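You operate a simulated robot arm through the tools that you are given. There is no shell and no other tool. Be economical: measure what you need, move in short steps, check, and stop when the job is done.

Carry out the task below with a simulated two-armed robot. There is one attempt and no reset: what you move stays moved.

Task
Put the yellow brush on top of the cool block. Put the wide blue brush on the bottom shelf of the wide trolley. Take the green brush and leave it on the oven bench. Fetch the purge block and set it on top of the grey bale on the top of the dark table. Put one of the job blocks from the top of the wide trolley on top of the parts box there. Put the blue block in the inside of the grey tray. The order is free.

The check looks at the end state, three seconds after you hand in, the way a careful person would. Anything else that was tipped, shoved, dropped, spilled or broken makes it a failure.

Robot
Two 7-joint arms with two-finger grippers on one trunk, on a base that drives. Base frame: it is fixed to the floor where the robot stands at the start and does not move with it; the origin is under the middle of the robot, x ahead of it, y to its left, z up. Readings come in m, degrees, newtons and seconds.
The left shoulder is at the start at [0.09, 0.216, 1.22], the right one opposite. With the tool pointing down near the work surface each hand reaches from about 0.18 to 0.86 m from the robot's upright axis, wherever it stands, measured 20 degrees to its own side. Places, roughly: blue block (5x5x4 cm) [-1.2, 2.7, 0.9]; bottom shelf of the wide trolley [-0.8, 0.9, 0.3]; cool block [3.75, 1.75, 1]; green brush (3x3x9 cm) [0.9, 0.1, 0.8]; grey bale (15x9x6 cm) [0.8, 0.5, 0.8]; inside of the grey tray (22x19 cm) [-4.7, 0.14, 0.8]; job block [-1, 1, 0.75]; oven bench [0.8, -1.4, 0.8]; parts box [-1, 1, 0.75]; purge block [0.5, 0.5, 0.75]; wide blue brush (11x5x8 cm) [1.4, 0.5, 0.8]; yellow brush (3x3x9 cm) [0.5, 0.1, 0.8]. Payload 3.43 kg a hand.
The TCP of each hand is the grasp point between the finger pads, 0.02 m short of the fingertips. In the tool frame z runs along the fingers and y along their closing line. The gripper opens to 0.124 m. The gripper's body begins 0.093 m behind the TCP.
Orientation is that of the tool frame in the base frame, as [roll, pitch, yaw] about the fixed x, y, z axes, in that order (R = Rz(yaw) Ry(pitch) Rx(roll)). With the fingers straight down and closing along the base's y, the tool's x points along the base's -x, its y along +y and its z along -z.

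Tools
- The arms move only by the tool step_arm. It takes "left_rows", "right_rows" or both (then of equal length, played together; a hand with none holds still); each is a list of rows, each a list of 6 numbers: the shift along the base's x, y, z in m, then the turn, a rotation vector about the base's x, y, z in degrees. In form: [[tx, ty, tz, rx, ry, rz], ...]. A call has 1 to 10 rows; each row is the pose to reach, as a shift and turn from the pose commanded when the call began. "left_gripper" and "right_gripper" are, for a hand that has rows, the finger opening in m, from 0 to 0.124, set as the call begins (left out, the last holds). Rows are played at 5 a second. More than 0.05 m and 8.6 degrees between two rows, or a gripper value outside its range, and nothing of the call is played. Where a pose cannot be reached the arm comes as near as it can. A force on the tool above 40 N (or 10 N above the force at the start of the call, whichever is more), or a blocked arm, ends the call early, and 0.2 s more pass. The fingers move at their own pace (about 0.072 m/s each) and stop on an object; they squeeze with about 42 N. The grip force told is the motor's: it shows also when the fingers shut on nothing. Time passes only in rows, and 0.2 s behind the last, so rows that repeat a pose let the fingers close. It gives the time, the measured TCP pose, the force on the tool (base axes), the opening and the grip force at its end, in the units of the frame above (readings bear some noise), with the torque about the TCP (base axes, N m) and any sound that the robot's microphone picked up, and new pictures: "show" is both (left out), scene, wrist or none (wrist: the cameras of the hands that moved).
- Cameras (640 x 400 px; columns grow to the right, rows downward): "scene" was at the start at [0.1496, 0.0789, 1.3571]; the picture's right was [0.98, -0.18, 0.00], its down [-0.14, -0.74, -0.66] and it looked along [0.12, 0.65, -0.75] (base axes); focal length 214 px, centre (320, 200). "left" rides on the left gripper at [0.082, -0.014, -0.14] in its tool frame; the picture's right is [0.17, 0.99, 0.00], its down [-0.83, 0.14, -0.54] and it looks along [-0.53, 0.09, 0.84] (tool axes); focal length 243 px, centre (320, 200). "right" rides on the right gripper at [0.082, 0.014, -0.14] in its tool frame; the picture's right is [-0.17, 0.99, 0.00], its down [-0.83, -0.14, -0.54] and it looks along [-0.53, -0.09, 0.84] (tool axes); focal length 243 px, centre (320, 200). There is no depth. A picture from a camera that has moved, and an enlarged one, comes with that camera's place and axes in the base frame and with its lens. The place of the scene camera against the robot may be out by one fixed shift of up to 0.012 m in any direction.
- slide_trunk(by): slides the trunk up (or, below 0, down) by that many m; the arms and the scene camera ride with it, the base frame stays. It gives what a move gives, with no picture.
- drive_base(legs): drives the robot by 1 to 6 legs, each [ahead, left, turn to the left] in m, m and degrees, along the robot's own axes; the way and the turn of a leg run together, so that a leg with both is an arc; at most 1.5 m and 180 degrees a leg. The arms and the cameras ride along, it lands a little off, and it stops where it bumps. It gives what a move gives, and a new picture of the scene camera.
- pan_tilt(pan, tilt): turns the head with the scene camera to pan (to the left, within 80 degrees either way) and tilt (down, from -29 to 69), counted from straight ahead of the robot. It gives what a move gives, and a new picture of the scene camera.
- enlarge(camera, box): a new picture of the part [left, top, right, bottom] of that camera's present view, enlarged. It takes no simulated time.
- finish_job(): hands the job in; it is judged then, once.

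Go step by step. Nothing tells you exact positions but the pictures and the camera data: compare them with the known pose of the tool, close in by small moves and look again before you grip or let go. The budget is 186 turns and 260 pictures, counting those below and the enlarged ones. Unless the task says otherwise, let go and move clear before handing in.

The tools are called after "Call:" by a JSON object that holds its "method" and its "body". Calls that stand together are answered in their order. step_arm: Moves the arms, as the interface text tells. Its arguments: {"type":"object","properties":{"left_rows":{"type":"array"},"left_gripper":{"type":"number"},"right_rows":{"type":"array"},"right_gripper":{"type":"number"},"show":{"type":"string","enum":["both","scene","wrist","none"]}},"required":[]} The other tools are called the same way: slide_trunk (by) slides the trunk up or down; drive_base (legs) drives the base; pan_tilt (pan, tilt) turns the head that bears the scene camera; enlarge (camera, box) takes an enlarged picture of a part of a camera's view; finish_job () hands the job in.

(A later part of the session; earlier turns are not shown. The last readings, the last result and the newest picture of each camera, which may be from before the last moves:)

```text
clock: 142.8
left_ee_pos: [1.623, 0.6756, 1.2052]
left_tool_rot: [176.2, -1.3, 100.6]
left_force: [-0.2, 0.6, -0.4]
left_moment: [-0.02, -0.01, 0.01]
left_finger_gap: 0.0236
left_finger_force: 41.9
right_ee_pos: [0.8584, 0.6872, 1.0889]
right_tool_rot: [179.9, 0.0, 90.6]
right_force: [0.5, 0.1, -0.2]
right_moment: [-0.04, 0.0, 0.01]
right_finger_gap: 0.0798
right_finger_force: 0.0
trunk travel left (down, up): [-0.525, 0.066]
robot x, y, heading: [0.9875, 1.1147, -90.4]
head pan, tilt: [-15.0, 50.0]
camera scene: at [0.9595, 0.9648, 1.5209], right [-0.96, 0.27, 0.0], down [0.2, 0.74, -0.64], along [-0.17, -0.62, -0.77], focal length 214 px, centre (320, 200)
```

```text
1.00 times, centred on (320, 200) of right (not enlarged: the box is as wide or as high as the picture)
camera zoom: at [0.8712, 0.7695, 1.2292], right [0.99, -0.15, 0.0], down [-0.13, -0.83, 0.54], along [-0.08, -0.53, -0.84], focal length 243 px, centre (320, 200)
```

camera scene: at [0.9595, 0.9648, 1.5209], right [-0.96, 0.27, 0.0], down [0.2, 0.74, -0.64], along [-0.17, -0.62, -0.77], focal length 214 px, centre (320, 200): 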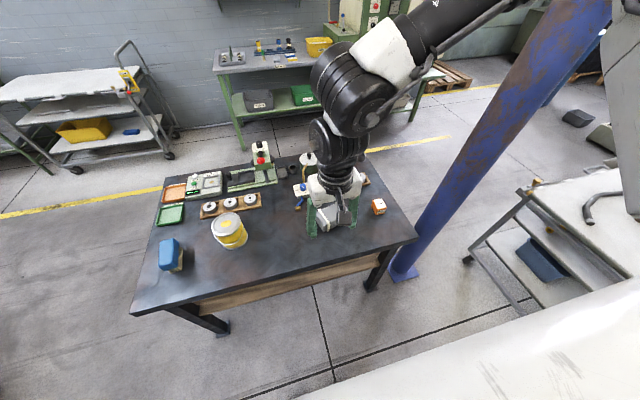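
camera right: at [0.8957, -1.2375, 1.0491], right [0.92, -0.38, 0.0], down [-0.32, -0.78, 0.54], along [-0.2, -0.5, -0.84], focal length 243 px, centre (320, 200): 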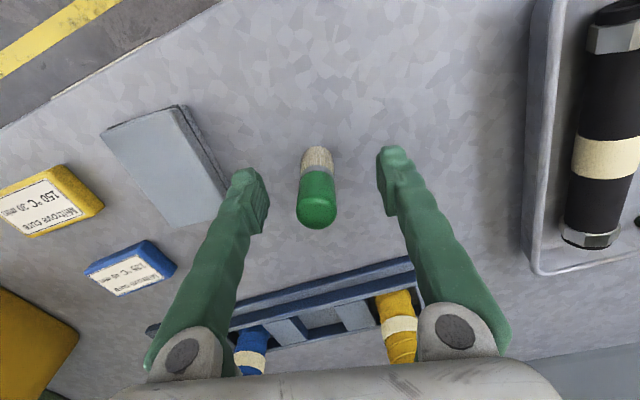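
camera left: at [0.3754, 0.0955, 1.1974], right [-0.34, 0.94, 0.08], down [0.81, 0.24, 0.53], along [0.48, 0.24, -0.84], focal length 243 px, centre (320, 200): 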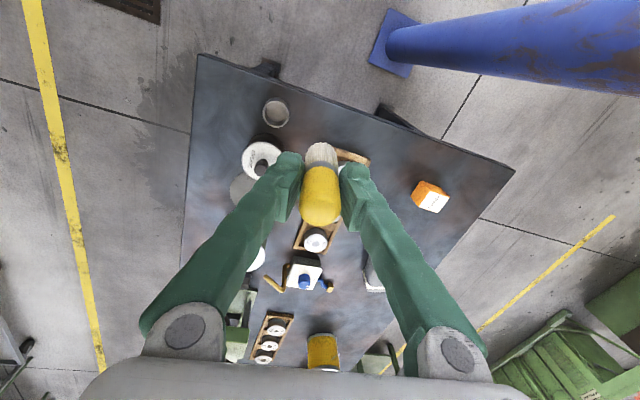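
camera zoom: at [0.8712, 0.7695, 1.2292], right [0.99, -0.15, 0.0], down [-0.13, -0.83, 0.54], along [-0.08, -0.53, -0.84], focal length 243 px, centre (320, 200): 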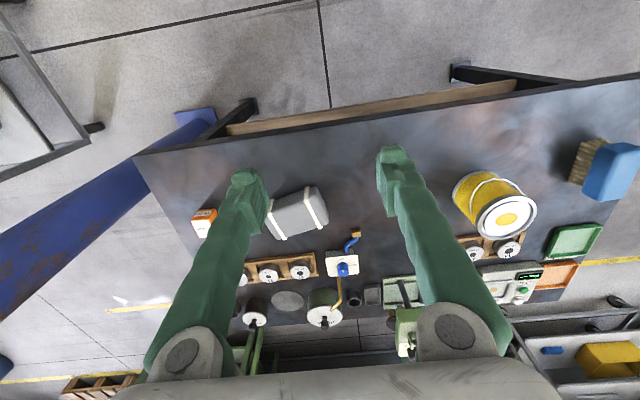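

Purge block at about [0.537, 0.453], bale at about [0.77, 0.463]. I move the right hand over the block.

Call:
{"method": "step_arm", "body": {"right_rows": [[-0.035, -0.025, 0, 0, 0, 0], [-0.07, -0.05, 0, 0, 0, 0], [-0.105, -0.075, 0, 0, 0, 0], [-0.14, -0.1, -0.02, 0, 0, 0], [-0.175, -0.125, -0.04, 0, 0, 0], [-0.21, -0.15, -0.06, 0, 0, 0], [-0.245, -0.175, -0.08, 0, 0, 0], [-0.28, -0.2, -0.1, 0, 0, 0], [-0.31, -0.225, -0.13, 0, 0, 0], [-0.316, -0.232, -0.17, 0, 0, 0]], "right_gripper": 0.1, "show": "wrist"}}

```text
clock: 145.0
left_ee_pos: [1.6226, 0.672, 1.2017]
left_tool_rot: [176.0, -1.5, 100.7]
left_force: [-0.3, 0.0, -0.4]
left_moment: [0.05, 0.01, 0.0]
left_finger_gap: 0.0237
left_finger_force: 42.3
right_ee_pos: [0.7884, 0.6492, 0.9848]
right_tool_rot: [-177.6, 1.8, 87.0]
right_force: [0.3, 0.1, 0.0]
right_moment: [0.07, -0.01, 0.0]
right_finger_gap: 0.0999
right_finger_force: 0.1
right hand out of reach, approached as far as the arm can: row 2, 3, 4, 5, 6, 7, 8, 9, 10
trunk travel left (down, up): [-0.525, 0.066]
robot x, y, heading: [0.9833, 1.1114, -90.5]
head pan, tilt: [-15.0, 50.0]
camera right: at [0.8134, 0.734, 1.1211], right [0.98, -0.22, -0.04], down [-0.16, -0.81, 0.57], along [-0.15, -0.55, -0.82], focal length 243 px, centre (320, 200)
```

right: 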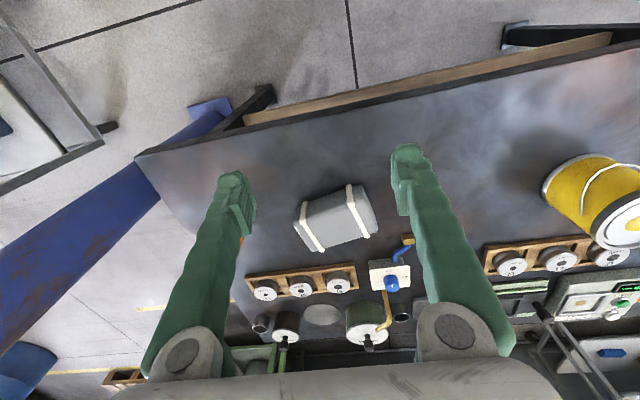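

The right arm works only in a narrow sector about 20 degrees to its side. I reposition the base so the purge block falls inside that sector.

Call:
{"method": "drive_base", "body": {"legs": [[0.09, -0.12, 0], [0, 0, -9.5]]}}

Call:
{"method": "step_arm", "body": {"right_rows": [[-0.01, -0.02, 0, 0, 0, 0], [-0.02, -0.05, 0, 0, 0, 0], [-0.03, -0.08, 0, 0, 0, 0], [-0.035, -0.11, 0, 0, 0, 0], [-0.04, -0.14, -0.02, 0, 0, 0]], "show": "both"}}

```text
clock: 148.0
left_ee_pos: [1.4227, 0.4879, 1.2036]
left_tool_rot: [176.2, -1.3, 91.3]
left_force: [-0.4, -0.3, -0.7]
left_moment: [0.0, 0.0, 0.02]
left_finger_gap: 0.0237
left_finger_force: 42.3
right_ee_pos: [0.5961, 0.5998, 0.9859]
right_tool_rot: [-177.6, 1.8, 77.7]
right_force: [-0.1, -0.4, -0.3]
right_moment: [-0.02, 0.02, -0.01]
right_finger_gap: 0.1001
right_finger_force: 0.0
trunk travel left (down, up): [-0.525, 0.066]
robot x, y, heading: [0.8656, 1.0255, -99.7]
head pan, tilt: [-15.0, 50.0]
camera scene: at [0.8152, 0.8796, 1.5208], right [-0.91, 0.42, 0.0], down [0.32, 0.7, -0.64], along [-0.27, -0.58, -0.77], focal length 214 px, centre (320, 200)
```

scene: 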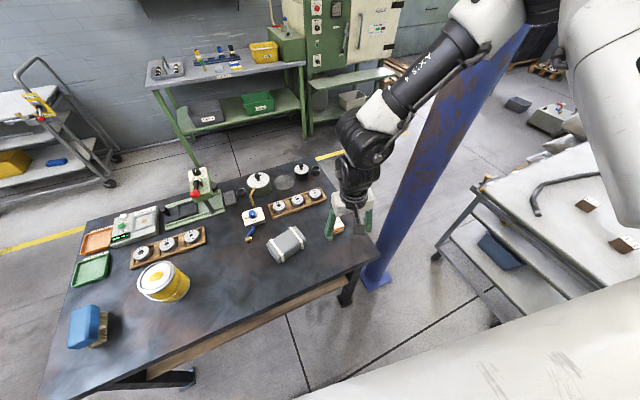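

```text
clock: 149.2
left_ee_pos: [1.4233, 0.4865, 1.2015]
left_tool_rot: [176.2, -1.4, 91.4]
left_force: [-0.1, 0.1, -0.9]
left_moment: [0.03, -0.01, -0.03]
left_finger_gap: 0.0237
left_finger_force: 42.1
right_ee_pos: [0.6303, 0.5304, 0.9897]
right_tool_rot: [-177.3, 2.4, 76.8]
right_force: [-0.7, 0.0, -0.7]
right_moment: [0.02, -0.02, 0.01]
right_finger_gap: 0.0999
right_finger_force: 0.0
right hand out of reach, approached as far as the arm can: row 1, 2, 3, 4, 5
trunk travel left (down, up): [-0.525, 0.066]
robot x, y, heading: [0.8634, 1.0237, -99.7]
head pan, tilt: [-15.0, 50.0]
camera scene: at [0.8155, 0.879, 1.5208], right [-0.91, 0.42, 0.0], down [0.32, 0.7, -0.64], along [-0.27, -0.58, -0.77], focal length 214 px, centre (320, 200)
camera right: at [0.6712, 0.6107, 1.126], right [0.92, -0.39, -0.04], down [-0.29, -0.76, 0.58], along [-0.25, -0.52, -0.81], focal length 243 px, centre (320, 200)
```

scene: 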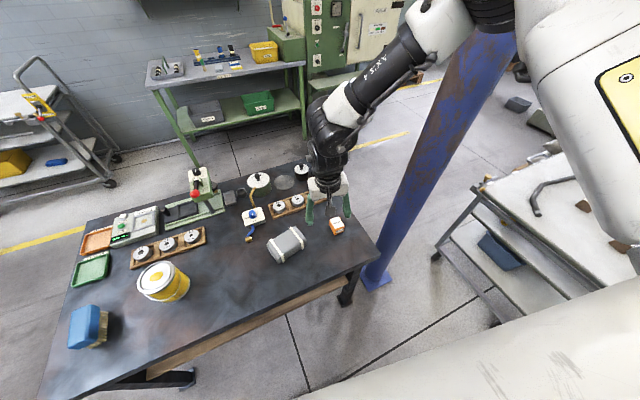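
right: 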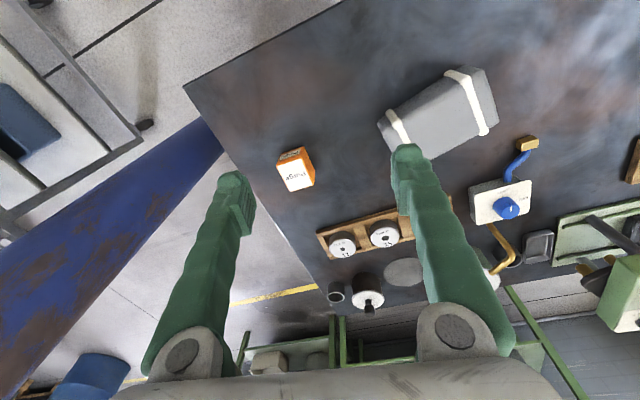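

The right arm's lateral range is limited, and more so with the trunk high. I lower the trunk in stages while raising the right hand.

Call:
{"method": "slide_trunk", "body": {"by": -0.1}}

Call:
{"method": "step_arm", "body": {"right_rows": [[0, 0.01, 0.03, 0, 0, 0], [0, 0.02, 0.06, 0, 0, 0], [0, 0.03, 0.1, 0, 0, 0]], "show": "none"}}

Call:
{"method": "slide_trunk", "body": {"by": -0.1}}

Call:
{"method": "step_arm", "body": {"right_rows": [[-0.02, 0, 0.01, 0, 0, 0], [-0.04, -0.02, 0.02, 0, 0, 0], [-0.06, -0.03, 0.03, 0, 0, 0], [-0.08, -0.05, 0.03, 0, 0, 0], [-0.09, -0.07, 0.03, 0, 0, 0]], "show": "both"}}

```text
clock: 150.6
left_ee_pos: [1.423, 0.4883, 1.1022]
left_tool_rot: [176.7, -1.1, 91.8]
left_force: [0.8, 0.2, -0.5]
left_moment: [0.0, -0.02, 0.0]
left_finger_gap: 0.0234
left_finger_force: 41.8
right_ee_pos: [0.6328, 0.5299, 0.8894]
right_tool_rot: [-177.5, 2.0, 77.7]
right_force: [0.1, 0.6, 0.0]
right_moment: [-0.02, -0.02, 0.04]
right_finger_gap: 0.1001
right_finger_force: 0.0
trunk travel left (down, up): [-0.425, 0.166]
robot x, y, heading: [0.865, 1.0246, -99.6]
head pan, tilt: [-15.0, 50.0]
```

```text
clock: 151.4
left_ee_pos: [1.4245, 0.49, 1.103]
left_tool_rot: [176.5, -1.3, 91.8]
left_force: [0.0, 0.4, -1.5]
left_moment: [0.01, -0.01, 0.01]
left_finger_gap: 0.0233
left_finger_force: 42.1
right_ee_pos: [0.6326, 0.561, 0.9901]
right_tool_rot: [-177.5, 2.0, 77.9]
right_force: [-0.9, -0.1, 0.0]
right_moment: [0.01, -0.02, -0.02]
right_finger_gap: 0.1002
right_finger_force: 0.0
trunk travel left (down, up): [-0.425, 0.166]
robot x, y, heading: [0.8669, 1.0236, -99.9]
head pan, tilt: [-15.0, 50.0]
```

```text
clock: 152.7
left_ee_pos: [1.4229, 0.4875, 1.0035]
left_tool_rot: [176.2, -1.4, 91.4]
left_force: [1.2, 0.5, -1.1]
left_moment: [-0.01, 0.03, -0.02]
left_finger_gap: 0.0238
left_finger_force: 41.9
right_ee_pos: [0.6309, 0.5602, 0.8895]
right_tool_rot: [-177.6, 2.0, 77.9]
right_force: [-1.2, 0.4, -0.1]
right_moment: [0.03, -0.01, -0.04]
right_finger_gap: 0.0998
right_finger_force: 0.1
trunk travel left (down, up): [-0.325, 0.266]
robot x, y, heading: [0.864, 1.0245, -100.1]
head pan, tilt: [-15.0, 50.0]
```

```text
clock: 153.9
left_ee_pos: [1.4229, 0.4892, 1.0032]
left_tool_rot: [176.2, -1.4, 91.4]
left_force: [-0.5, 0.4, -0.6]
left_moment: [-0.01, -0.05, -0.03]
left_finger_gap: 0.0235
left_finger_force: 42.1
right_ee_pos: [0.5874, 0.5265, 0.9064]
right_tool_rot: [-177.5, 2.1, 77.4]
right_force: [-0.1, 0.1, 0.1]
right_moment: [-0.03, 0.0, -0.02]
right_finger_gap: 0.1001
right_finger_force: 0.0
right hand out of reach, approached as far as the arm can: row 3, 4, 5
trunk travel left (down, up): [-0.325, 0.266]
robot x, y, heading: [0.8617, 1.0205, -99.9]
head pan, tilt: [-15.0, 50.0]
camera scene: at [0.8031, 0.8084, 1.3068], right [-0.91, 0.42, 0.0], down [0.32, 0.7, -0.64], along [-0.27, -0.58, -0.77], focal length 214 px, centre (320, 200)
camera right: at [0.6274, 0.6069, 1.0443], right [0.93, -0.38, -0.04], down [-0.29, -0.77, 0.57], along [-0.25, -0.52, -0.82], focal length 243 px, centre (320, 200)
```

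scene: 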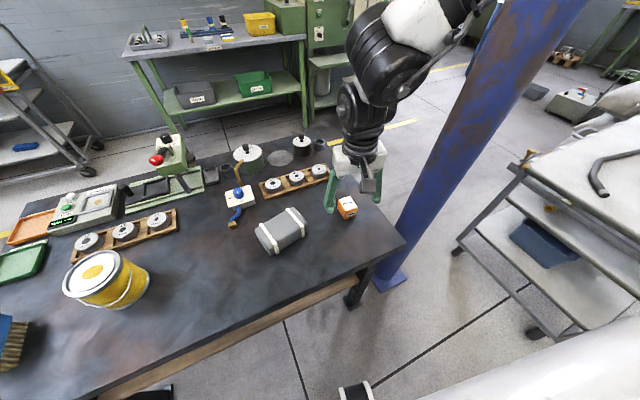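
right: 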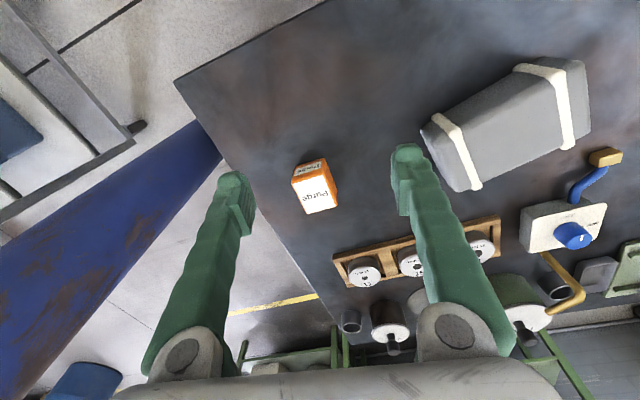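

Close now: the block is about [0.547, 0.444]. I try the remaining reach with the arm after a small sideways base move.

Call:
{"method": "drive_base", "body": {"legs": [[0.02, -0.035, 0]]}}

Call:
{"method": "step_arm", "body": {"right_rows": [[0, -0.02, 0, 0, 0, 0], [-0.005, -0.04, 0, 0, 0, 0], [-0.01, -0.06, 0, 0, 0, 0]], "show": "wrist"}}

```text
clock: 155.1
left_ee_pos: [1.3861, 0.4746, 1.0032]
left_tool_rot: [176.1, -1.5, 91.5]
left_force: [0.1, -0.3, -1.4]
left_moment: [0.0, 0.01, 0.0]
left_finger_gap: 0.0234
left_finger_force: 42.6
right_ee_pos: [0.5506, 0.5126, 0.9079]
right_tool_rot: [-177.5, 2.1, 77.5]
right_force: [-0.1, 0.2, -0.5]
right_moment: [0.01, -0.03, -0.01]
right_finger_gap: 0.0997
right_finger_force: 0.0
trunk travel left (down, up): [-0.325, 0.266]
robot x, y, heading: [0.8269, 1.0104, -99.4]
head pan, tilt: [-15.0, 50.0]
camera scene: at [0.7658, 0.7946, 1.3068], right [-0.91, 0.42, 0.0], down [0.32, 0.7, -0.64], along [-0.27, -0.58, -0.77], focal length 214 px, centre (320, 200)
```

scene: 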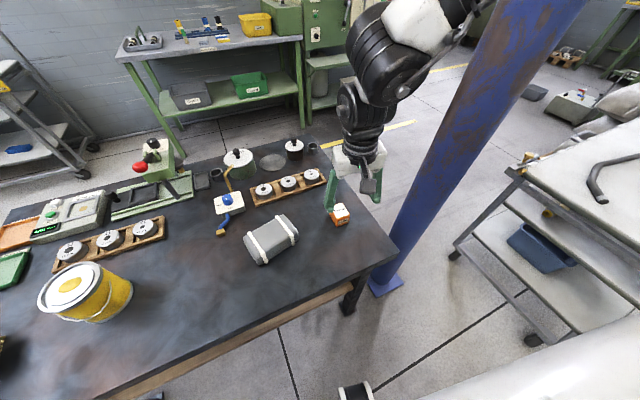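

```text
clock: 155.8
left_ee_pos: [1.3853, 0.475, 1.0031]
left_tool_rot: [176.1, -1.4, 91.5]
left_force: [0.3, 1.1, -0.6]
left_moment: [-0.02, 0.03, 0.01]
left_finger_gap: 0.0236
left_finger_force: 41.7
right_ee_pos: [0.5706, 0.479, 0.9068]
right_tool_rot: [-177.6, 2.2, 77.3]
right_force: [-0.1, 0.6, -0.1]
right_moment: [-0.02, 0.0, -0.01]
right_finger_gap: 0.0998
right_finger_force: 0.0
right hand out of reach, approached as far as the arm can: row 1, 2, 3
trunk travel left (down, up): [-0.325, 0.266]
robot x, y, heading: [0.8262, 1.0081, -99.8]
head pan, tilt: [-15.0, 50.0]
camera right: at [0.6093, 0.5593, 1.0439], right [0.92, -0.38, -0.04], down [-0.29, -0.76, 0.58], along [-0.25, -0.52, -0.82], focal length 243 px, centre (320, 200)
```

right: 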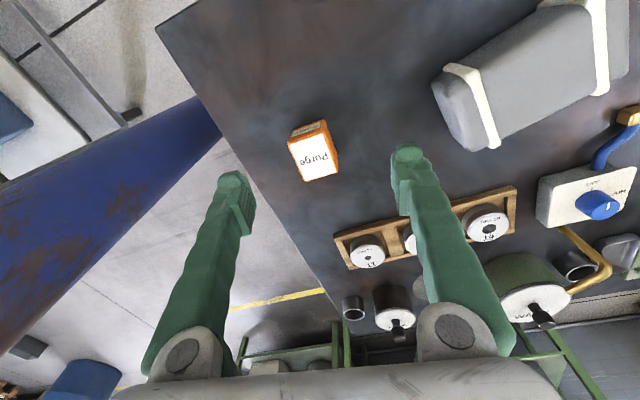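

I use the base for the last few centimetres.

Call:
{"method": "drive_base", "body": {"legs": [[0.033, -0.02, 0]]}}

Call:
{"method": "step_arm", "body": {"right_rows": [[0, 0, -0.02, 0, 0, 0], [0, 0, -0.04, 0, 0, 0], [0, 0, -0.06, 0, 0, 0]], "show": "wrist"}}

```text
clock: 156.8
left_ee_pos: [1.3616, 0.445, 1.0036]
left_tool_rot: [176.2, -1.3, 91.6]
left_force: [-0.1, -0.4, -0.7]
left_moment: [-0.02, 0.0, -0.03]
left_finger_gap: 0.0234
left_finger_force: 41.7
right_ee_pos: [0.5456, 0.45, 0.9083]
right_tool_rot: [-177.4, 2.2, 77.3]
right_force: [0.1, -0.7, 0.3]
right_moment: [-0.02, -0.01, 0.02]
right_finger_gap: 0.1001
right_finger_force: 0.0
trunk travel left (down, up): [-0.325, 0.266]
robot x, y, heading: [0.804, 0.9833, -99.7]
head pan, tilt: [-15.0, 50.0]
camera scene: at [0.7412, 0.7661, 1.307], right [-0.91, 0.42, 0.0], down [0.32, 0.7, -0.64], along [-0.27, -0.58, -0.77], focal length 214 px, centre (320, 200)
```

scene: 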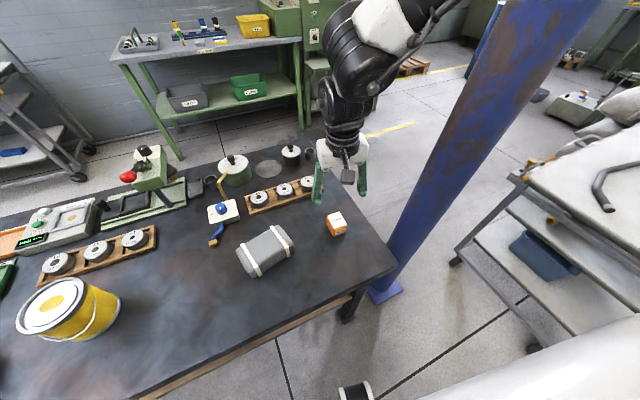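

```text
clock: 157.6
left_ee_pos: [1.3604, 0.4456, 1.0024]
left_tool_rot: [176.1, -1.4, 91.5]
left_force: [-0.5, -0.4, -1.0]
left_moment: [0.0, -0.01, -0.03]
left_finger_gap: 0.0235
left_finger_force: 42.5
right_ee_pos: [0.5447, 0.4495, 0.8467]
right_tool_rot: [-177.4, 2.3, 77.1]
right_force: [0.1, -0.7, -1.0]
right_moment: [0.03, -0.02, 0.02]
right_finger_gap: 0.1002
right_finger_force: 0.1
trunk travel left (down, up): [-0.325, 0.266]
robot x, y, heading: [0.8021, 0.9825, -99.8]
head pan, tilt: [-15.0, 50.0]
camera right: at [0.5858, 0.5308, 0.9836], right [0.92, -0.38, -0.04], down [-0.29, -0.76, 0.58], along [-0.25, -0.52, -0.81], focal length 243 px, centre (320, 200)
```

right: 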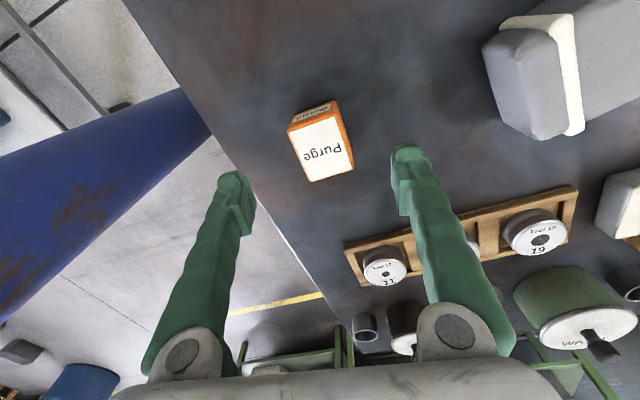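

The block sits centred between the fingers. I go down and grip it.

Call:
{"method": "step_arm", "body": {"right_rows": [[0, 0, -0.03, 0, 0, 0], [0, 0, -0.06, 0, 0, 3], [0, 0, -0.075, 0, 0, 6], [0, 0, -0.085, 0, 0, 8]], "show": "wrist"}}

```text
clock: 158.6
left_ee_pos: [1.3611, 0.4455, 1.003]
left_tool_rot: [176.2, -1.4, 91.4]
left_force: [0.5, -0.4, -0.1]
left_moment: [0.03, 0.0, -0.01]
left_finger_gap: 0.0234
left_finger_force: 41.8
right_ee_pos: [0.588, 0.4816, 0.7721]
right_tool_rot: [-177.1, 2.7, 84.5]
right_force: [-0.3, -0.2, 0.2]
right_moment: [0.0, 0.02, 0.02]
right_finger_gap: 0.1002
right_finger_force: 0.1
right hand out of reach, approached as far as the arm can: row 1, 2, 3, 4
trunk travel left (down, up): [-0.325, 0.266]
robot x, y, heading: [0.8037, 0.9825, -99.8]
head pan, tilt: [-15.0, 50.0]
camera right: at [0.6189, 0.5683, 0.9088], right [0.96, -0.26, -0.04], down [-0.19, -0.79, 0.58], along [-0.19, -0.55, -0.81], focal length 243 px, centre (320, 200)
```

right: 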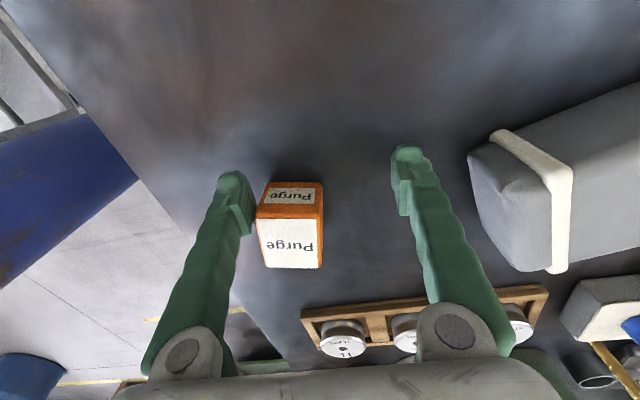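

The hand drifted sideways at its limit. I go back up and will use the trunk for the descent instead.

Call:
{"method": "step_arm", "body": {"right_rows": [[0, 0, 0.03, 0, 0, 0], [0, 0, 0.06, 0, 0, -3], [0, 0, 0.09, 0, 0, -6], [-0.015, -0.01, 0.11, 0, 0, -9], [-0.03, -0.02, 0.12, 0, 0, -12], [-0.045, -0.033, 0.12, 0, 0, -15]], "show": "wrist"}}

```text
clock: 160.0
left_ee_pos: [1.3602, 0.4458, 1.0036]
left_tool_rot: [176.2, -1.4, 91.5]
left_force: [0.0, 0.7, -0.8]
left_moment: [0.02, 0.01, 0.04]
left_finger_gap: 0.0236
left_finger_force: 42.2
right_ee_pos: [0.5417, 0.4497, 0.8932]
right_tool_rot: [-177.3, 2.3, 70.2]
right_force: [-0.2, 0.2, -0.6]
right_moment: [0.01, -0.05, -0.01]
right_finger_gap: 0.1
right_finger_force: 0.0
trunk travel left (down, up): [-0.325, 0.266]
robot x, y, heading: [0.8022, 0.9795, -99.7]
head pan, tilt: [-15.0, 50.0]
camera right: at [0.591, 0.5244, 1.0306], right [0.87, -0.49, -0.04], down [-0.38, -0.72, 0.58], along [-0.31, -0.49, -0.82], focal length 243 px, centre (320, 200)
```

right: 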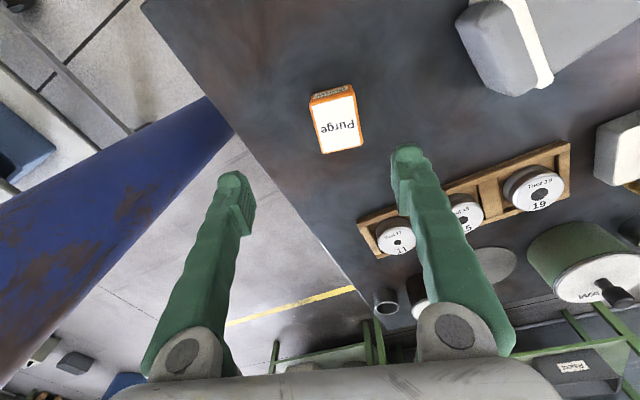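

The block moved about a centimetre and is now near [0.556, 0.447], aligned with this yaw. I shift the base slightly and lower with the trunk.

Call:
{"method": "drive_base", "body": {"legs": [[0.0, 0.014, 0]]}}

Call:
{"method": "slide_trunk", "body": {"by": -0.08}}

Call:
{"method": "enlarge", "body": {"camera": "right", "box": [0, 0, 640, 400]}}

```text
clock: 160.9
left_ee_pos: [1.3732, 0.442, 1.0033]
left_tool_rot: [176.2, -1.4, 91.4]
left_force: [0.9, 0.3, -0.3]
left_moment: [0.01, -0.01, 0.0]
left_finger_gap: 0.0237
left_finger_force: 41.7
right_ee_pos: [0.5549, 0.4476, 0.8938]
right_tool_rot: [-177.5, 2.2, 70.2]
right_force: [-0.1, -0.2, 0.3]
right_moment: [-0.01, -0.03, -0.03]
right_finger_gap: 0.0998
right_finger_force: 0.1
trunk travel left (down, up): [-0.325, 0.266]
robot x, y, heading: [0.8163, 0.9784, -99.6]
head pan, tilt: [-15.0, 50.0]
camera scene: at [0.7532, 0.7633, 1.3068], right [-0.91, 0.42, 0.0], down [0.32, 0.7, -0.64], along [-0.27, -0.58, -0.77], focal length 214 px, centre (320, 200)
```

scene: 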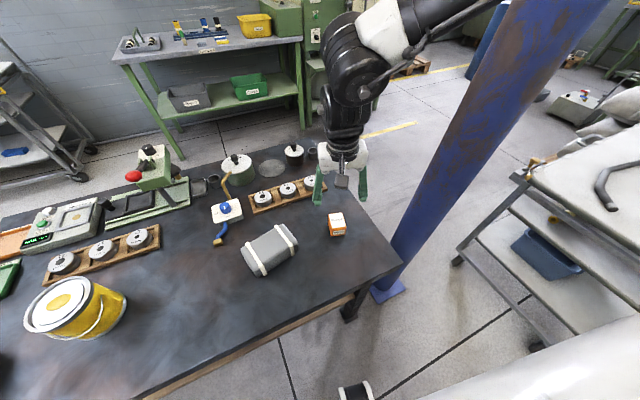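

```text
clock: 162.1
left_ee_pos: [1.3749, 0.4432, 0.924]
left_tool_rot: [176.2, -1.3, 91.5]
left_force: [-0.7, 0.7, -1.0]
left_moment: [0.0, 0.01, 0.0]
left_finger_gap: 0.0235
left_finger_force: 42.1
right_ee_pos: [0.5558, 0.447, 0.8156]
right_tool_rot: [-177.5, 2.3, 70.3]
right_force: [-0.2, 0.1, 0.0]
right_moment: [-0.03, -0.03, -0.02]
right_finger_gap: 0.0997
right_finger_force: 0.0
trunk travel left (down, up): [-0.245, 0.346]
robot x, y, heading: [0.8181, 0.9816, -99.9]
head pan, tilt: [-15.0, 50.0]
```

```text
1.00 times, centred on (320, 200) of right (not enlarged: the box is as wide or as high as the picture)
camera zoom: at [0.6051, 0.5229, 0.9512], right [0.87, -0.49, -0.04], down [-0.38, -0.72, 0.58], along [-0.31, -0.49, -0.82], focal length 243 px, centre (320, 200)
```

zoom: 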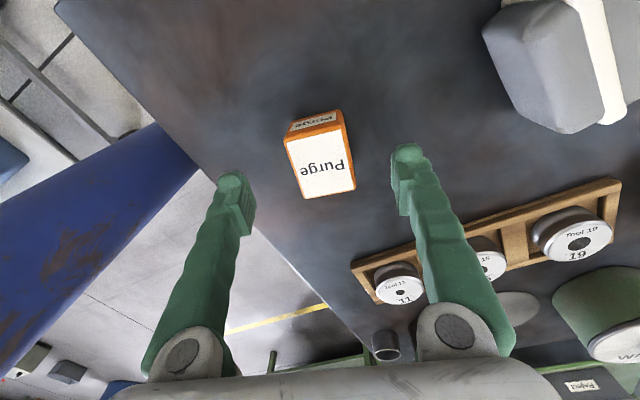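

Centred. I lower a bit more and close.

Call:
{"method": "slide_trunk", "body": {"by": -0.052}}

Call:
{"method": "step_arm", "body": {"right_rows": [[0, 0, 0, 0, 0, 0], [0, 0, 0, 0, 0, 0], [0, 0, 0, 0, 0, 0]], "right_gripper": 0.0, "show": "wrist"}}

```text
clock: 163.0
left_ee_pos: [1.3719, 0.4419, 0.8748]
left_tool_rot: [176.1, -1.0, 91.2]
left_force: [-5.9, -6.9, 30.2]
left_moment: [-0.44, 0.01, -0.09]
left_finger_gap: 0.0234
left_finger_force: 42.1
right_ee_pos: [0.5528, 0.4476, 0.7629]
right_tool_rot: [-177.6, 2.3, 70.1]
right_force: [-0.2, -0.2, 0.1]
right_moment: [0.01, 0.01, -0.02]
right_finger_gap: 0.0998
right_finger_force: 0.1
trunk travel left (down, up): [-0.193, 0.398]
robot x, y, heading: [0.8142, 0.9815, -99.6]
head pan, tilt: [-15.0, 50.0]
```

```text
clock: 163.8
left_ee_pos: [1.3715, 0.443, 0.8742]
left_tool_rot: [176.0, -1.2, 91.4]
left_force: [-7.3, -11.4, 37.2]
left_moment: [-0.59, -0.04, -0.11]
left_finger_gap: 0.0236
left_finger_force: 42.1
right_ee_pos: [0.5509, 0.4473, 0.7618]
right_tool_rot: [-177.6, 2.3, 70.3]
right_force: [-0.7, 0.1, 1.6]
right_moment: [0.01, 0.04, 0.04]
right_finger_gap: 0.0453
right_finger_force: 42.1
trunk travel left (down, up): [-0.193, 0.398]
robot x, y, heading: [0.8153, 0.9794, -100.1]
head pan, tilt: [-15.0, 50.0]
camera right: at [0.602, 0.5238, 0.8989], right [0.87, -0.49, -0.03], down [-0.38, -0.72, 0.58], along [-0.31, -0.49, -0.82], focal length 243 px, centre (320, 200)
```

right: 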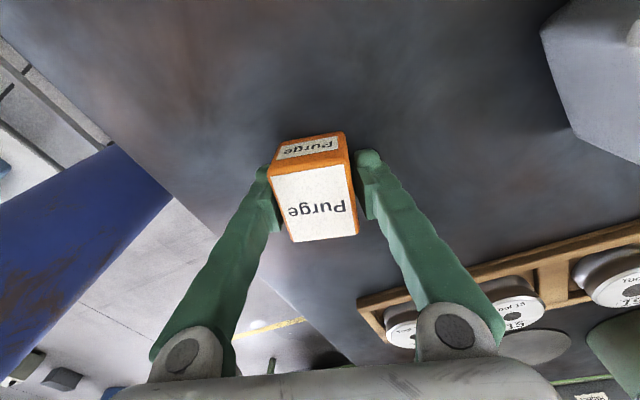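

The block is gripped, but the brush in the left hand is pressing on something, likely the wide blue brush. I raise the trunk at once.

Call:
{"method": "slide_trunk", "body": {"by": 0.14}}

Call:
{"method": "pan_tilt", "body": {"pan": 25, "tilt": 50}}

Call:
{"method": "enlarge", "body": {"camera": "left", "box": [0, 0, 640, 400]}}

```text
clock: 165.5
left_ee_pos: [1.3731, 0.4429, 1.0109]
left_tool_rot: [176.2, -1.4, 91.5]
left_force: [-0.1, 0.1, -0.5]
left_moment: [0.0, 0.03, 0.01]
left_finger_gap: 0.0236
left_finger_force: 42.2
right_ee_pos: [0.5547, 0.4467, 0.9014]
right_tool_rot: [-177.4, 2.2, 70.3]
right_force: [0.4, -0.7, -1.2]
right_moment: [-0.01, 0.02, 0.03]
right_finger_gap: 0.0448
right_finger_force: 42.5
trunk travel left (down, up): [-0.333, 0.258]
robot x, y, heading: [0.8179, 0.9806, -99.4]
head pan, tilt: [-15.0, 50.0]
```

```text
clock: 166.5
left_ee_pos: [1.3735, 0.4424, 1.0104]
left_tool_rot: [176.1, -1.4, 91.4]
left_force: [0.0, -0.1, -0.1]
left_moment: [-0.02, -0.01, -0.02]
left_finger_gap: 0.0236
left_finger_force: 41.8
right_ee_pos: [0.5551, 0.4466, 0.9034]
right_tool_rot: [-177.4, 2.2, 70.1]
right_force: [0.7, 0.0, -0.6]
right_moment: [0.01, 0.0, 0.01]
right_finger_gap: 0.0445
right_finger_force: 42.1
trunk travel left (down, up): [-0.333, 0.258]
robot x, y, heading: [0.8157, 0.9799, -99.7]
head pan, tilt: [25.0, 50.0]
camera scene: at [0.8067, 0.7606, 1.3146], right [-0.96, -0.26, 0.0], down [-0.2, 0.74, -0.64], along [0.17, -0.62, -0.77], focal length 214 px, centre (320, 200)
```

scene: 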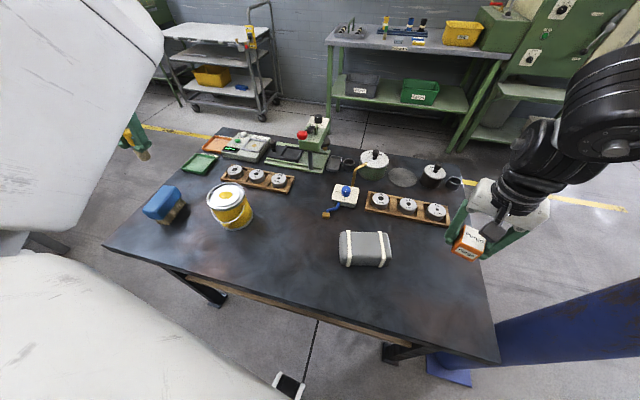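

```text
1.00 times, centred on (320, 200) of left (not enlarged: the box is as wide or as high as the picture)
camera zoom: at [1.3488, 0.5197, 1.1514], right [0.98, 0.19, 0.07], down [0.13, -0.84, 0.53], along [0.16, -0.51, -0.85], focal length 243 px, centre (320, 200)
```

zoom: 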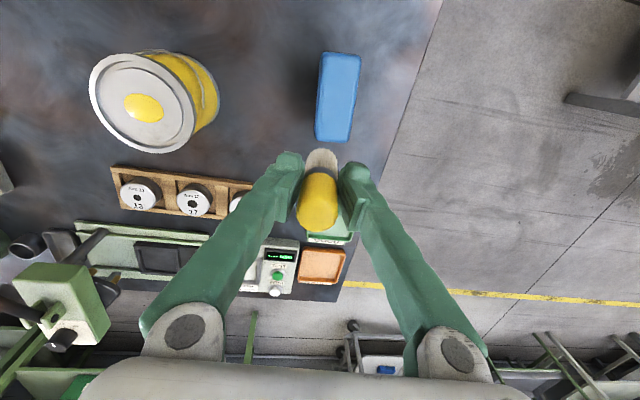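

The blue brush is undisturbed. I drive so the purge block comes over the bale at about [0.765, 0.473].

Call:
{"method": "drive_base", "body": {"legs": [[-0.06, 0.203, 0]]}}

Call:
{"method": "enlarge", "body": {"camera": "right", "box": [0, 0, 640, 400]}}

```text
clock: 169.9
left_ee_pos: [1.588, 0.4688, 1.0117]
left_tool_rot: [176.2, -1.4, 91.6]
left_force: [0.2, -0.8, 0.1]
left_moment: [0.0, -0.06, 0.0]
left_finger_gap: 0.0233
left_finger_force: 42.6
right_ee_pos: [0.7679, 0.472, 0.9023]
right_tool_rot: [-177.4, 2.3, 70.3]
right_force: [-0.1, -0.2, -1.1]
right_moment: [0.0, 0.0, 0.02]
right_finger_gap: 0.0448
right_finger_force: 42.4
trunk travel left (down, up): [-0.333, 0.258]
robot x, y, heading: [1.0306, 1.0072, -99.7]
head pan, tilt: [25.0, 50.0]
camera scene: at [1.0192, 0.7854, 1.3146], right [-0.96, -0.26, 0.0], down [-0.2, 0.74, -0.64], along [0.17, -0.62, -0.77], focal length 214 px, centre (320, 200)
```

scene: 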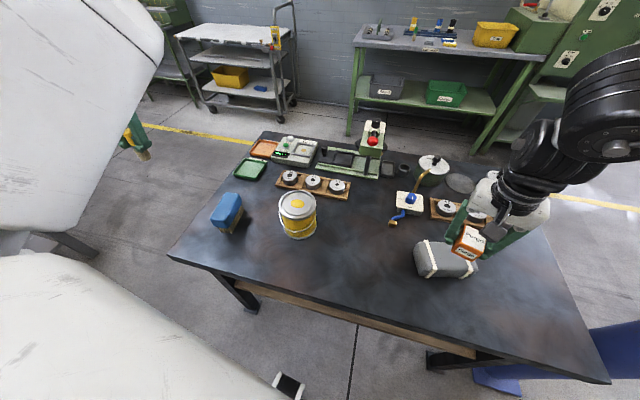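

```text
1.00 times, centred on (320, 200) of right (not enlarged: the box is as wide or as high as the picture)
camera zoom: at [0.8172, 0.5472, 1.0386], right [0.87, -0.49, -0.04], down [-0.38, -0.72, 0.58], along [-0.31, -0.49, -0.82], focal length 243 px, centre (320, 200)
```

zoom: 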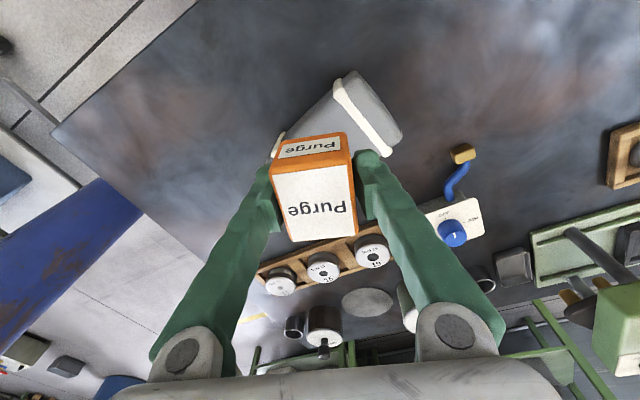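

Nearly centred over the bale. I nudge 1 cm ahead and lower with the trunk.

Call:
{"method": "drive_base", "body": {"legs": [[0.01, 0, 0]]}}

Call:
{"method": "slide_trunk", "body": {"by": -0.068}}

Call:
{"method": "enlarge", "body": {"camera": "right", "box": [0, 0, 640, 400]}}

Call:
{"method": "enlarge", "body": {"camera": "scene", "box": [380, 190, 540, 290]}}

```text
clock: 170.6
left_ee_pos: [1.5854, 0.4594, 1.0125]
left_tool_rot: [176.2, -1.3, 91.6]
left_force: [0.9, 0.0, -0.7]
left_moment: [-0.05, 0.01, 0.01]
left_finger_gap: 0.0237
left_finger_force: 42.3
right_ee_pos: [0.7671, 0.4637, 0.9019]
right_tool_rot: [-177.6, 2.4, 70.4]
right_force: [-0.6, 0.1, -1.4]
right_moment: [-0.05, 0.04, 0.01]
right_finger_gap: 0.0445
right_finger_force: 41.7
trunk travel left (down, up): [-0.333, 0.258]
robot x, y, heading: [1.0279, 0.9983, -99.8]
head pan, tilt: [25.0, 50.0]
camera scene: at [1.018, 0.7779, 1.315], right [-0.96, -0.26, 0.0], down [-0.2, 0.74, -0.64], along [0.17, -0.62, -0.77], focal length 214 px, centre (320, 200)
```

scene: 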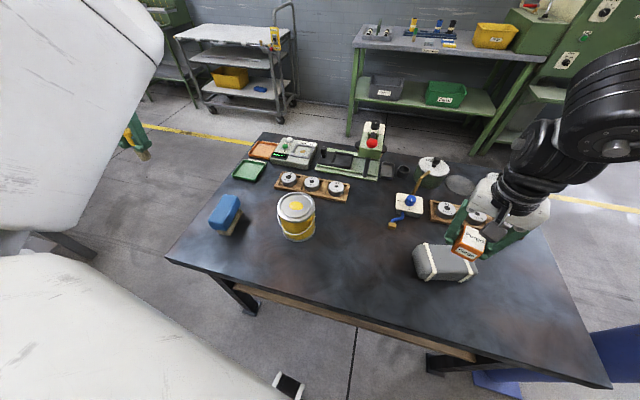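

```text
clock: 171.7
left_ee_pos: [1.586, 0.4582, 0.9436]
left_tool_rot: [176.2, -1.3, 91.5]
left_force: [-0.8, 0.5, -1.0]
left_moment: [0.0, 0.01, -0.03]
left_finger_gap: 0.0238
left_finger_force: 41.6
right_ee_pos: [0.7663, 0.4616, 0.8345]
right_tool_rot: [-177.4, 2.3, 70.3]
right_force: [0.8, 1.0, -1.0]
right_moment: [0.02, 0.02, -0.01]
right_finger_gap: 0.0446
right_finger_force: 42.2
trunk travel left (down, up): [-0.265, 0.326]
robot x, y, heading: [1.0252, 0.9936, -99.8]
head pan, tilt: [25.0, 50.0]
```

```text
1.00 times, centred on (320, 200) of right (not enlarged: the box is as wide or as high as the picture)
camera zoom: at [0.8157, 0.5379, 0.9711], right [0.87, -0.49, -0.04], down [-0.38, -0.72, 0.58], along [-0.31, -0.49, -0.82], focal length 243 px, centre (320, 200)
```

zoom: 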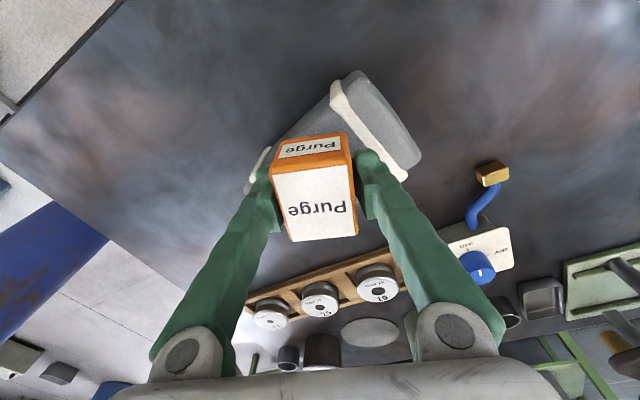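

```text
4.00 times, centred on (460, 240) of scene
camera zoom: at [1.0147, 0.7583, 1.2462], right [-0.96, -0.26, 0.0], down [-0.2, 0.74, -0.64], along [0.17, -0.62, -0.77], focal length 858 px, centre (-240, 40)
```

zoom: 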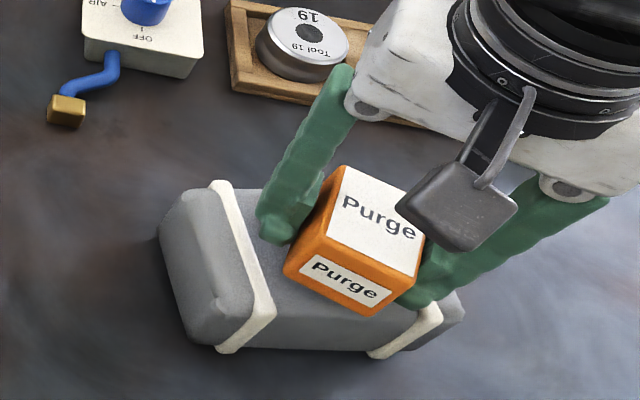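

The block is slightly off the bale's centre. I shift by about 1.5 cm and then lower to contact.

Call:
{"method": "drive_base", "body": {"legs": [[0.009, 0.015, 0]]}}

Call:
{"method": "slide_trunk", "body": {"by": -0.01}}

Call:
{"method": "enlarge", "body": {"camera": "scene", "box": [380, 190, 540, 290]}}

```text
clock: 172.6
left_ee_pos: [1.5983, 0.4477, 0.9435]
left_tool_rot: [176.2, -1.4, 91.5]
left_force: [-0.2, 0.2, -0.6]
left_moment: [0.02, -0.02, -0.01]
left_finger_gap: 0.0234
left_finger_force: 42.0
right_ee_pos: [0.7786, 0.4511, 0.8343]
right_tool_rot: [-177.5, 2.1, 70.1]
right_force: [0.4, 0.7, -1.6]
right_moment: [0.01, -0.01, -0.02]
right_finger_gap: 0.0444
right_finger_force: 41.5
trunk travel left (down, up): [-0.265, 0.326]
robot x, y, heading: [1.0432, 0.9865, -99.6]
head pan, tilt: [25.0, 50.0]
camera scene: at [1.0274, 0.7469, 1.2461], right [-0.96, -0.26, 0.0], down [-0.2, 0.74, -0.64], along [0.17, -0.62, -0.77], focal length 214 px, centre (320, 200)
```

scene: 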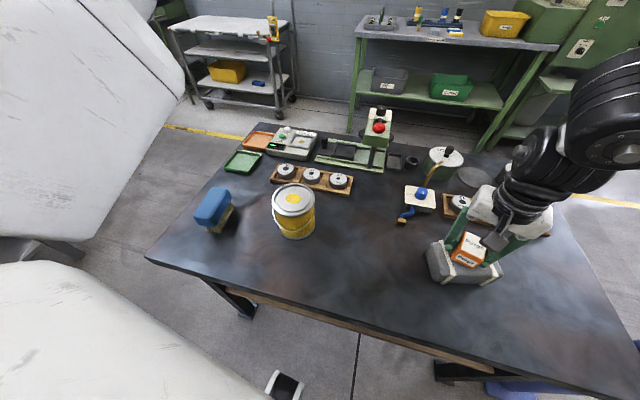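

```text
clock: 173.2
left_ee_pos: [1.5972, 0.4472, 0.9348]
left_tool_rot: [176.2, -1.3, 91.6]
left_force: [-0.1, -0.2, -0.2]
left_moment: [0.0, 0.01, -0.02]
left_finger_gap: 0.0235
left_finger_force: 42.6
right_ee_pos: [0.7804, 0.4502, 0.8245]
right_tool_rot: [-177.4, 2.1, 70.2]
right_force: [-0.5, -0.1, -0.7]
right_moment: [0.0, -0.02, -0.01]
right_finger_gap: 0.0446
right_finger_force: 41.9
trunk travel left (down, up): [-0.255, 0.336]
robot x, y, heading: [1.0354, 0.9835, -100.0]
head pan, tilt: [25.0, 50.0]
```

```text
4.00 times, centred on (460, 240) of scene
camera zoom: at [1.0273, 0.7439, 1.2355], right [-0.96, -0.26, 0.0], down [-0.2, 0.74, -0.64], along [0.17, -0.62, -0.77], focal length 858 px, centre (-240, 40)
```

zoom: 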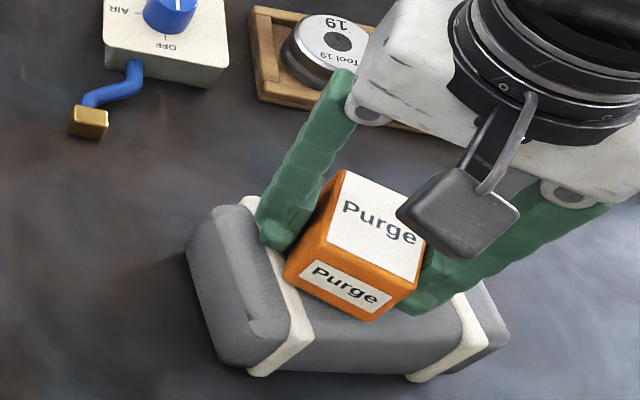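

Now well centred. I lower in small steps to contact.

Call:
{"method": "slide_trunk", "body": {"by": -0.006}}

Call:
{"method": "slide_trunk", "body": {"by": -0.005}}

```text
clock: 173.7
left_ee_pos: [1.5982, 0.4503, 0.9288]
left_tool_rot: [176.2, -1.2, 91.5]
left_force: [-0.3, -0.4, -0.9]
left_moment: [-0.03, 0.06, 0.02]
left_finger_gap: 0.0235
left_finger_force: 42.0
right_ee_pos: [0.7805, 0.4517, 0.8226]
right_tool_rot: [-177.5, 2.6, 70.2]
right_force: [-5.8, 2.3, 38.6]
right_moment: [0.57, -0.19, 0.04]
right_finger_gap: 0.0445
right_finger_force: 42.2
trunk travel left (down, up): [-0.249, 0.342]
robot x, y, heading: [1.039, 0.9817, -99.8]
head pan, tilt: [25.0, 50.0]
```

```text
clock: 174.1
left_ee_pos: [1.5983, 0.4496, 0.9272]
left_tool_rot: [176.3, -1.3, 91.5]
left_force: [0.2, 0.3, -1.1]
left_moment: [0.01, -0.01, 0.05]
left_finger_gap: 0.0236
left_finger_force: 41.8
right_ee_pos: [0.7795, 0.4516, 0.8214]
right_tool_rot: [-177.6, 2.6, 70.1]
right_force: [0.3, 13.5, 20.9]
right_moment: [0.02, 0.01, -0.05]
right_finger_gap: 0.0446
right_finger_force: 42.3
trunk travel left (down, up): [-0.247, 0.343]
robot x, y, heading: [1.0391, 0.9829, -99.6]
head pan, tilt: [25.0, 50.0]
stopped: the force on the tool passed its limit at 58 N (the readings are from after the stop); the commanded pose is now the measured one
```

Firm contact on the bale. I ease up slightly and open the fingers.

Call:
{"method": "slide_trunk", "body": {"by": 0.002}}

Call:
{"method": "step_arm", "body": {"right_rows": [[0, 0, 0, 0, 0, 0], [0, 0, 0, 0, 0, 0], [0, 0, 0, 0, 0, 0]], "right_gripper": 0.08, "show": "wrist"}}

```text
clock: 174.6
left_ee_pos: [1.5983, 0.4479, 0.9282]
left_tool_rot: [176.3, -1.3, 91.5]
left_force: [-0.1, -0.3, 0.0]
left_moment: [0.0, 0.0, 0.02]
left_finger_gap: 0.0237
left_finger_force: 41.6
right_ee_pos: [0.7789, 0.4515, 0.8219]
right_tool_rot: [-177.5, 2.6, 70.1]
right_force: [0.9, 4.4, 4.6]
right_moment: [-0.04, -0.08, 0.05]
right_finger_gap: 0.0446
right_finger_force: 41.8
trunk travel left (down, up): [-0.249, 0.341]
robot x, y, heading: [1.0351, 0.9826, -99.9]
head pan, tilt: [25.0, 50.0]
```

```text
clock: 175.4
left_ee_pos: [1.5976, 0.4475, 0.9294]
left_tool_rot: [176.2, -1.3, 91.6]
left_force: [0.0, -0.3, -0.4]
left_moment: [-0.03, 0.03, 0.01]
left_finger_gap: 0.0236
left_finger_force: 41.7
right_ee_pos: [0.7773, 0.4494, 0.8228]
right_tool_rot: [-177.7, 2.7, 70.1]
right_force: [-9.8, 1.8, 13.0]
right_moment: [-0.05, -0.33, -0.03]
right_finger_gap: 0.0738
right_finger_force: 0.0
trunk travel left (down, up): [-0.249, 0.341]
robot x, y, heading: [1.0366, 0.9863, -99.8]
head pan, tilt: [25.0, 50.0]
camera right: at [0.8276, 0.5255, 0.9577], right [0.87, -0.49, -0.03], down [-0.38, -0.72, 0.58], along [-0.31, -0.49, -0.81], focal length 243 px, centre (320, 200)
```

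right: 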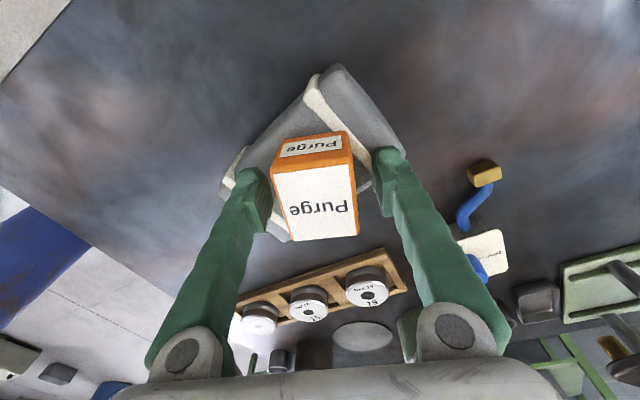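

A finger presses against a strap of the bale. I narrow the opening slightly and lift straight up.

Call:
{"method": "step_arm", "body": {"right_rows": [[0, 0, 0, 0, 0, 0], [0, 0, 0, 0, 0, 0]], "right_gripper": 0.062, "show": "none"}}

Call:
{"method": "slide_trunk", "body": {"by": 0.15}}

Call:
{"method": "enlarge", "body": {"camera": "right", "box": [0, 0, 640, 400]}}

```text
clock: 176.0
left_ee_pos: [1.5995, 0.4476, 0.9264]
left_tool_rot: [176.3, -1.2, 91.4]
left_force: [0.6, 0.1, 0.4]
left_moment: [0.01, 0.0, 0.01]
left_finger_gap: 0.0236
left_finger_force: 42.0
right_ee_pos: [0.7811, 0.448, 0.822]
right_tool_rot: [-177.6, 2.7, 70.3]
right_force: [6.4, -3.6, 8.2]
right_moment: [-0.14, -0.49, -0.14]
right_finger_gap: 0.0662
right_finger_force: 3.5
trunk travel left (down, up): [-0.249, 0.341]
robot x, y, heading: [1.0392, 0.9824, -99.7]
head pan, tilt: [25.0, 50.0]
```

```text
clock: 177.8
left_ee_pos: [1.5978, 0.4463, 1.0763]
left_tool_rot: [176.2, -1.5, 91.5]
left_force: [0.0, 0.3, -0.4]
left_moment: [0.02, 0.02, 0.0]
left_finger_gap: 0.0237
left_finger_force: 42.3
right_ee_pos: [0.7786, 0.4488, 0.9695]
right_tool_rot: [-177.5, 2.5, 70.2]
right_force: [1.1, -0.6, -0.3]
right_moment: [0.0, -0.01, -0.05]
right_finger_gap: 0.0618
right_finger_force: 0.1
trunk travel left (down, up): [-0.399, 0.191]
robot x, y, heading: [1.0392, 0.9845, -99.6]
head pan, tilt: [25.0, 50.0]
```

```text
1.00 times, centred on (320, 200) of right (not enlarged: the box is as wide or as high as the picture)
camera zoom: at [0.8283, 0.525, 1.1068], right [0.87, -0.49, -0.04], down [-0.38, -0.72, 0.58], along [-0.31, -0.49, -0.81], focal length 243 px, centre (320, 200)
```

zoom: 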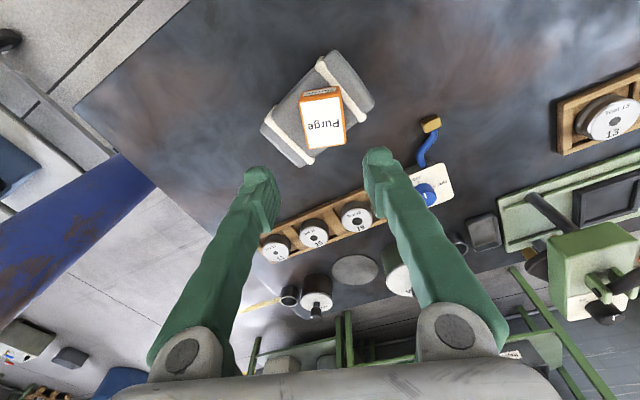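

The purge block rests on the bale. Next is the wide blue brush at about [1.40, 0.476]; I raise the hands to clear the can, square up and drive left.

Call:
{"method": "slide_trunk", "body": {"by": 0.1}}

Call:
{"method": "drive_base", "body": {"legs": [[0, 0, 9.7], [-0.06, 0.5, 0]]}}

Call:
{"method": "enlarge", "body": {"camera": "right", "box": [0, 0, 640, 400]}}

```text
clock: 179.1
left_ee_pos: [1.6012, 0.4491, 1.177]
left_tool_rot: [176.1, -1.4, 92.1]
left_force: [0.1, -0.3, 0.0]
left_moment: [0.0, 0.01, 0.03]
left_finger_gap: 0.0235
left_finger_force: 41.9
right_ee_pos: [0.7782, 0.4489, 1.0702]
right_tool_rot: [-177.4, 2.5, 70.1]
right_force: [0.7, 0.4, -0.6]
right_moment: [0.01, 0.03, 0.02]
right_finger_gap: 0.0622
right_finger_force: 0.1
trunk travel left (down, up): [-0.499, 0.091]
robot x, y, heading: [1.0385, 0.9838, -99.8]
head pan, tilt: [25.0, 50.0]
```

```text
clock: 187.1
left_ee_pos: [2.1832, 0.6115, 1.1764]
left_tool_rot: [176.4, -1.3, 101.4]
left_force: [0.4, -0.2, -0.3]
left_moment: [-0.02, 0.02, 0.0]
left_finger_gap: 0.0234
left_finger_force: 41.9
right_ee_pos: [1.3738, 0.4714, 1.0712]
right_tool_rot: [-177.5, 2.5, 80.0]
right_force: [0.6, -0.6, -0.1]
right_moment: [0.0, -0.02, 0.03]
right_finger_gap: 0.062
right_finger_force: 0.1
trunk travel left (down, up): [-0.499, 0.091]
robot x, y, heading: [1.5438, 1.0433, -89.9]
head pan, tilt: [25.0, 50.0]
camera scene: at [1.5689, 0.8806, 1.4901], right [-0.91, -0.42, 0.0], down [-0.32, 0.69, -0.64], along [0.27, -0.58, -0.77], focal length 214 px, centre (320, 200)
```

scene: 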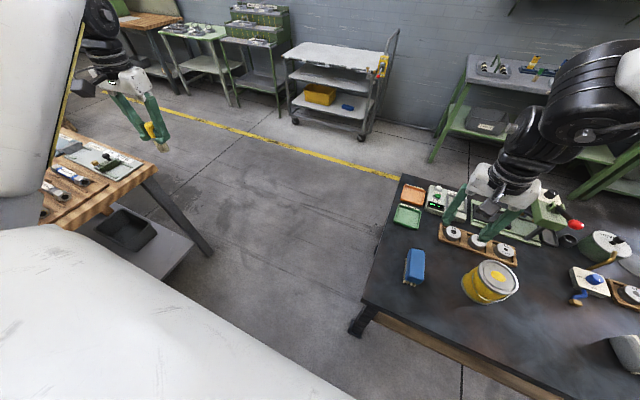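

```text
1.00 times, centred on (320, 200) of right (not enlarged: the box is as wide or as high as the picture)
camera zoom: at [1.4101, 0.5559, 1.2073], right [0.94, -0.34, -0.04], down [-0.26, -0.77, 0.58], along [-0.22, -0.54, -0.81], focal length 243 px, centre (320, 200)
```

zoom: 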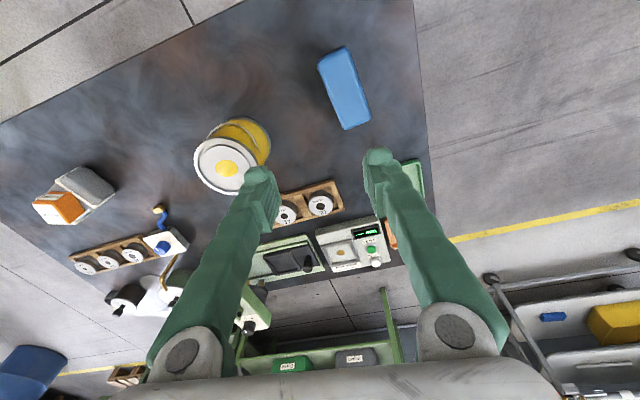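

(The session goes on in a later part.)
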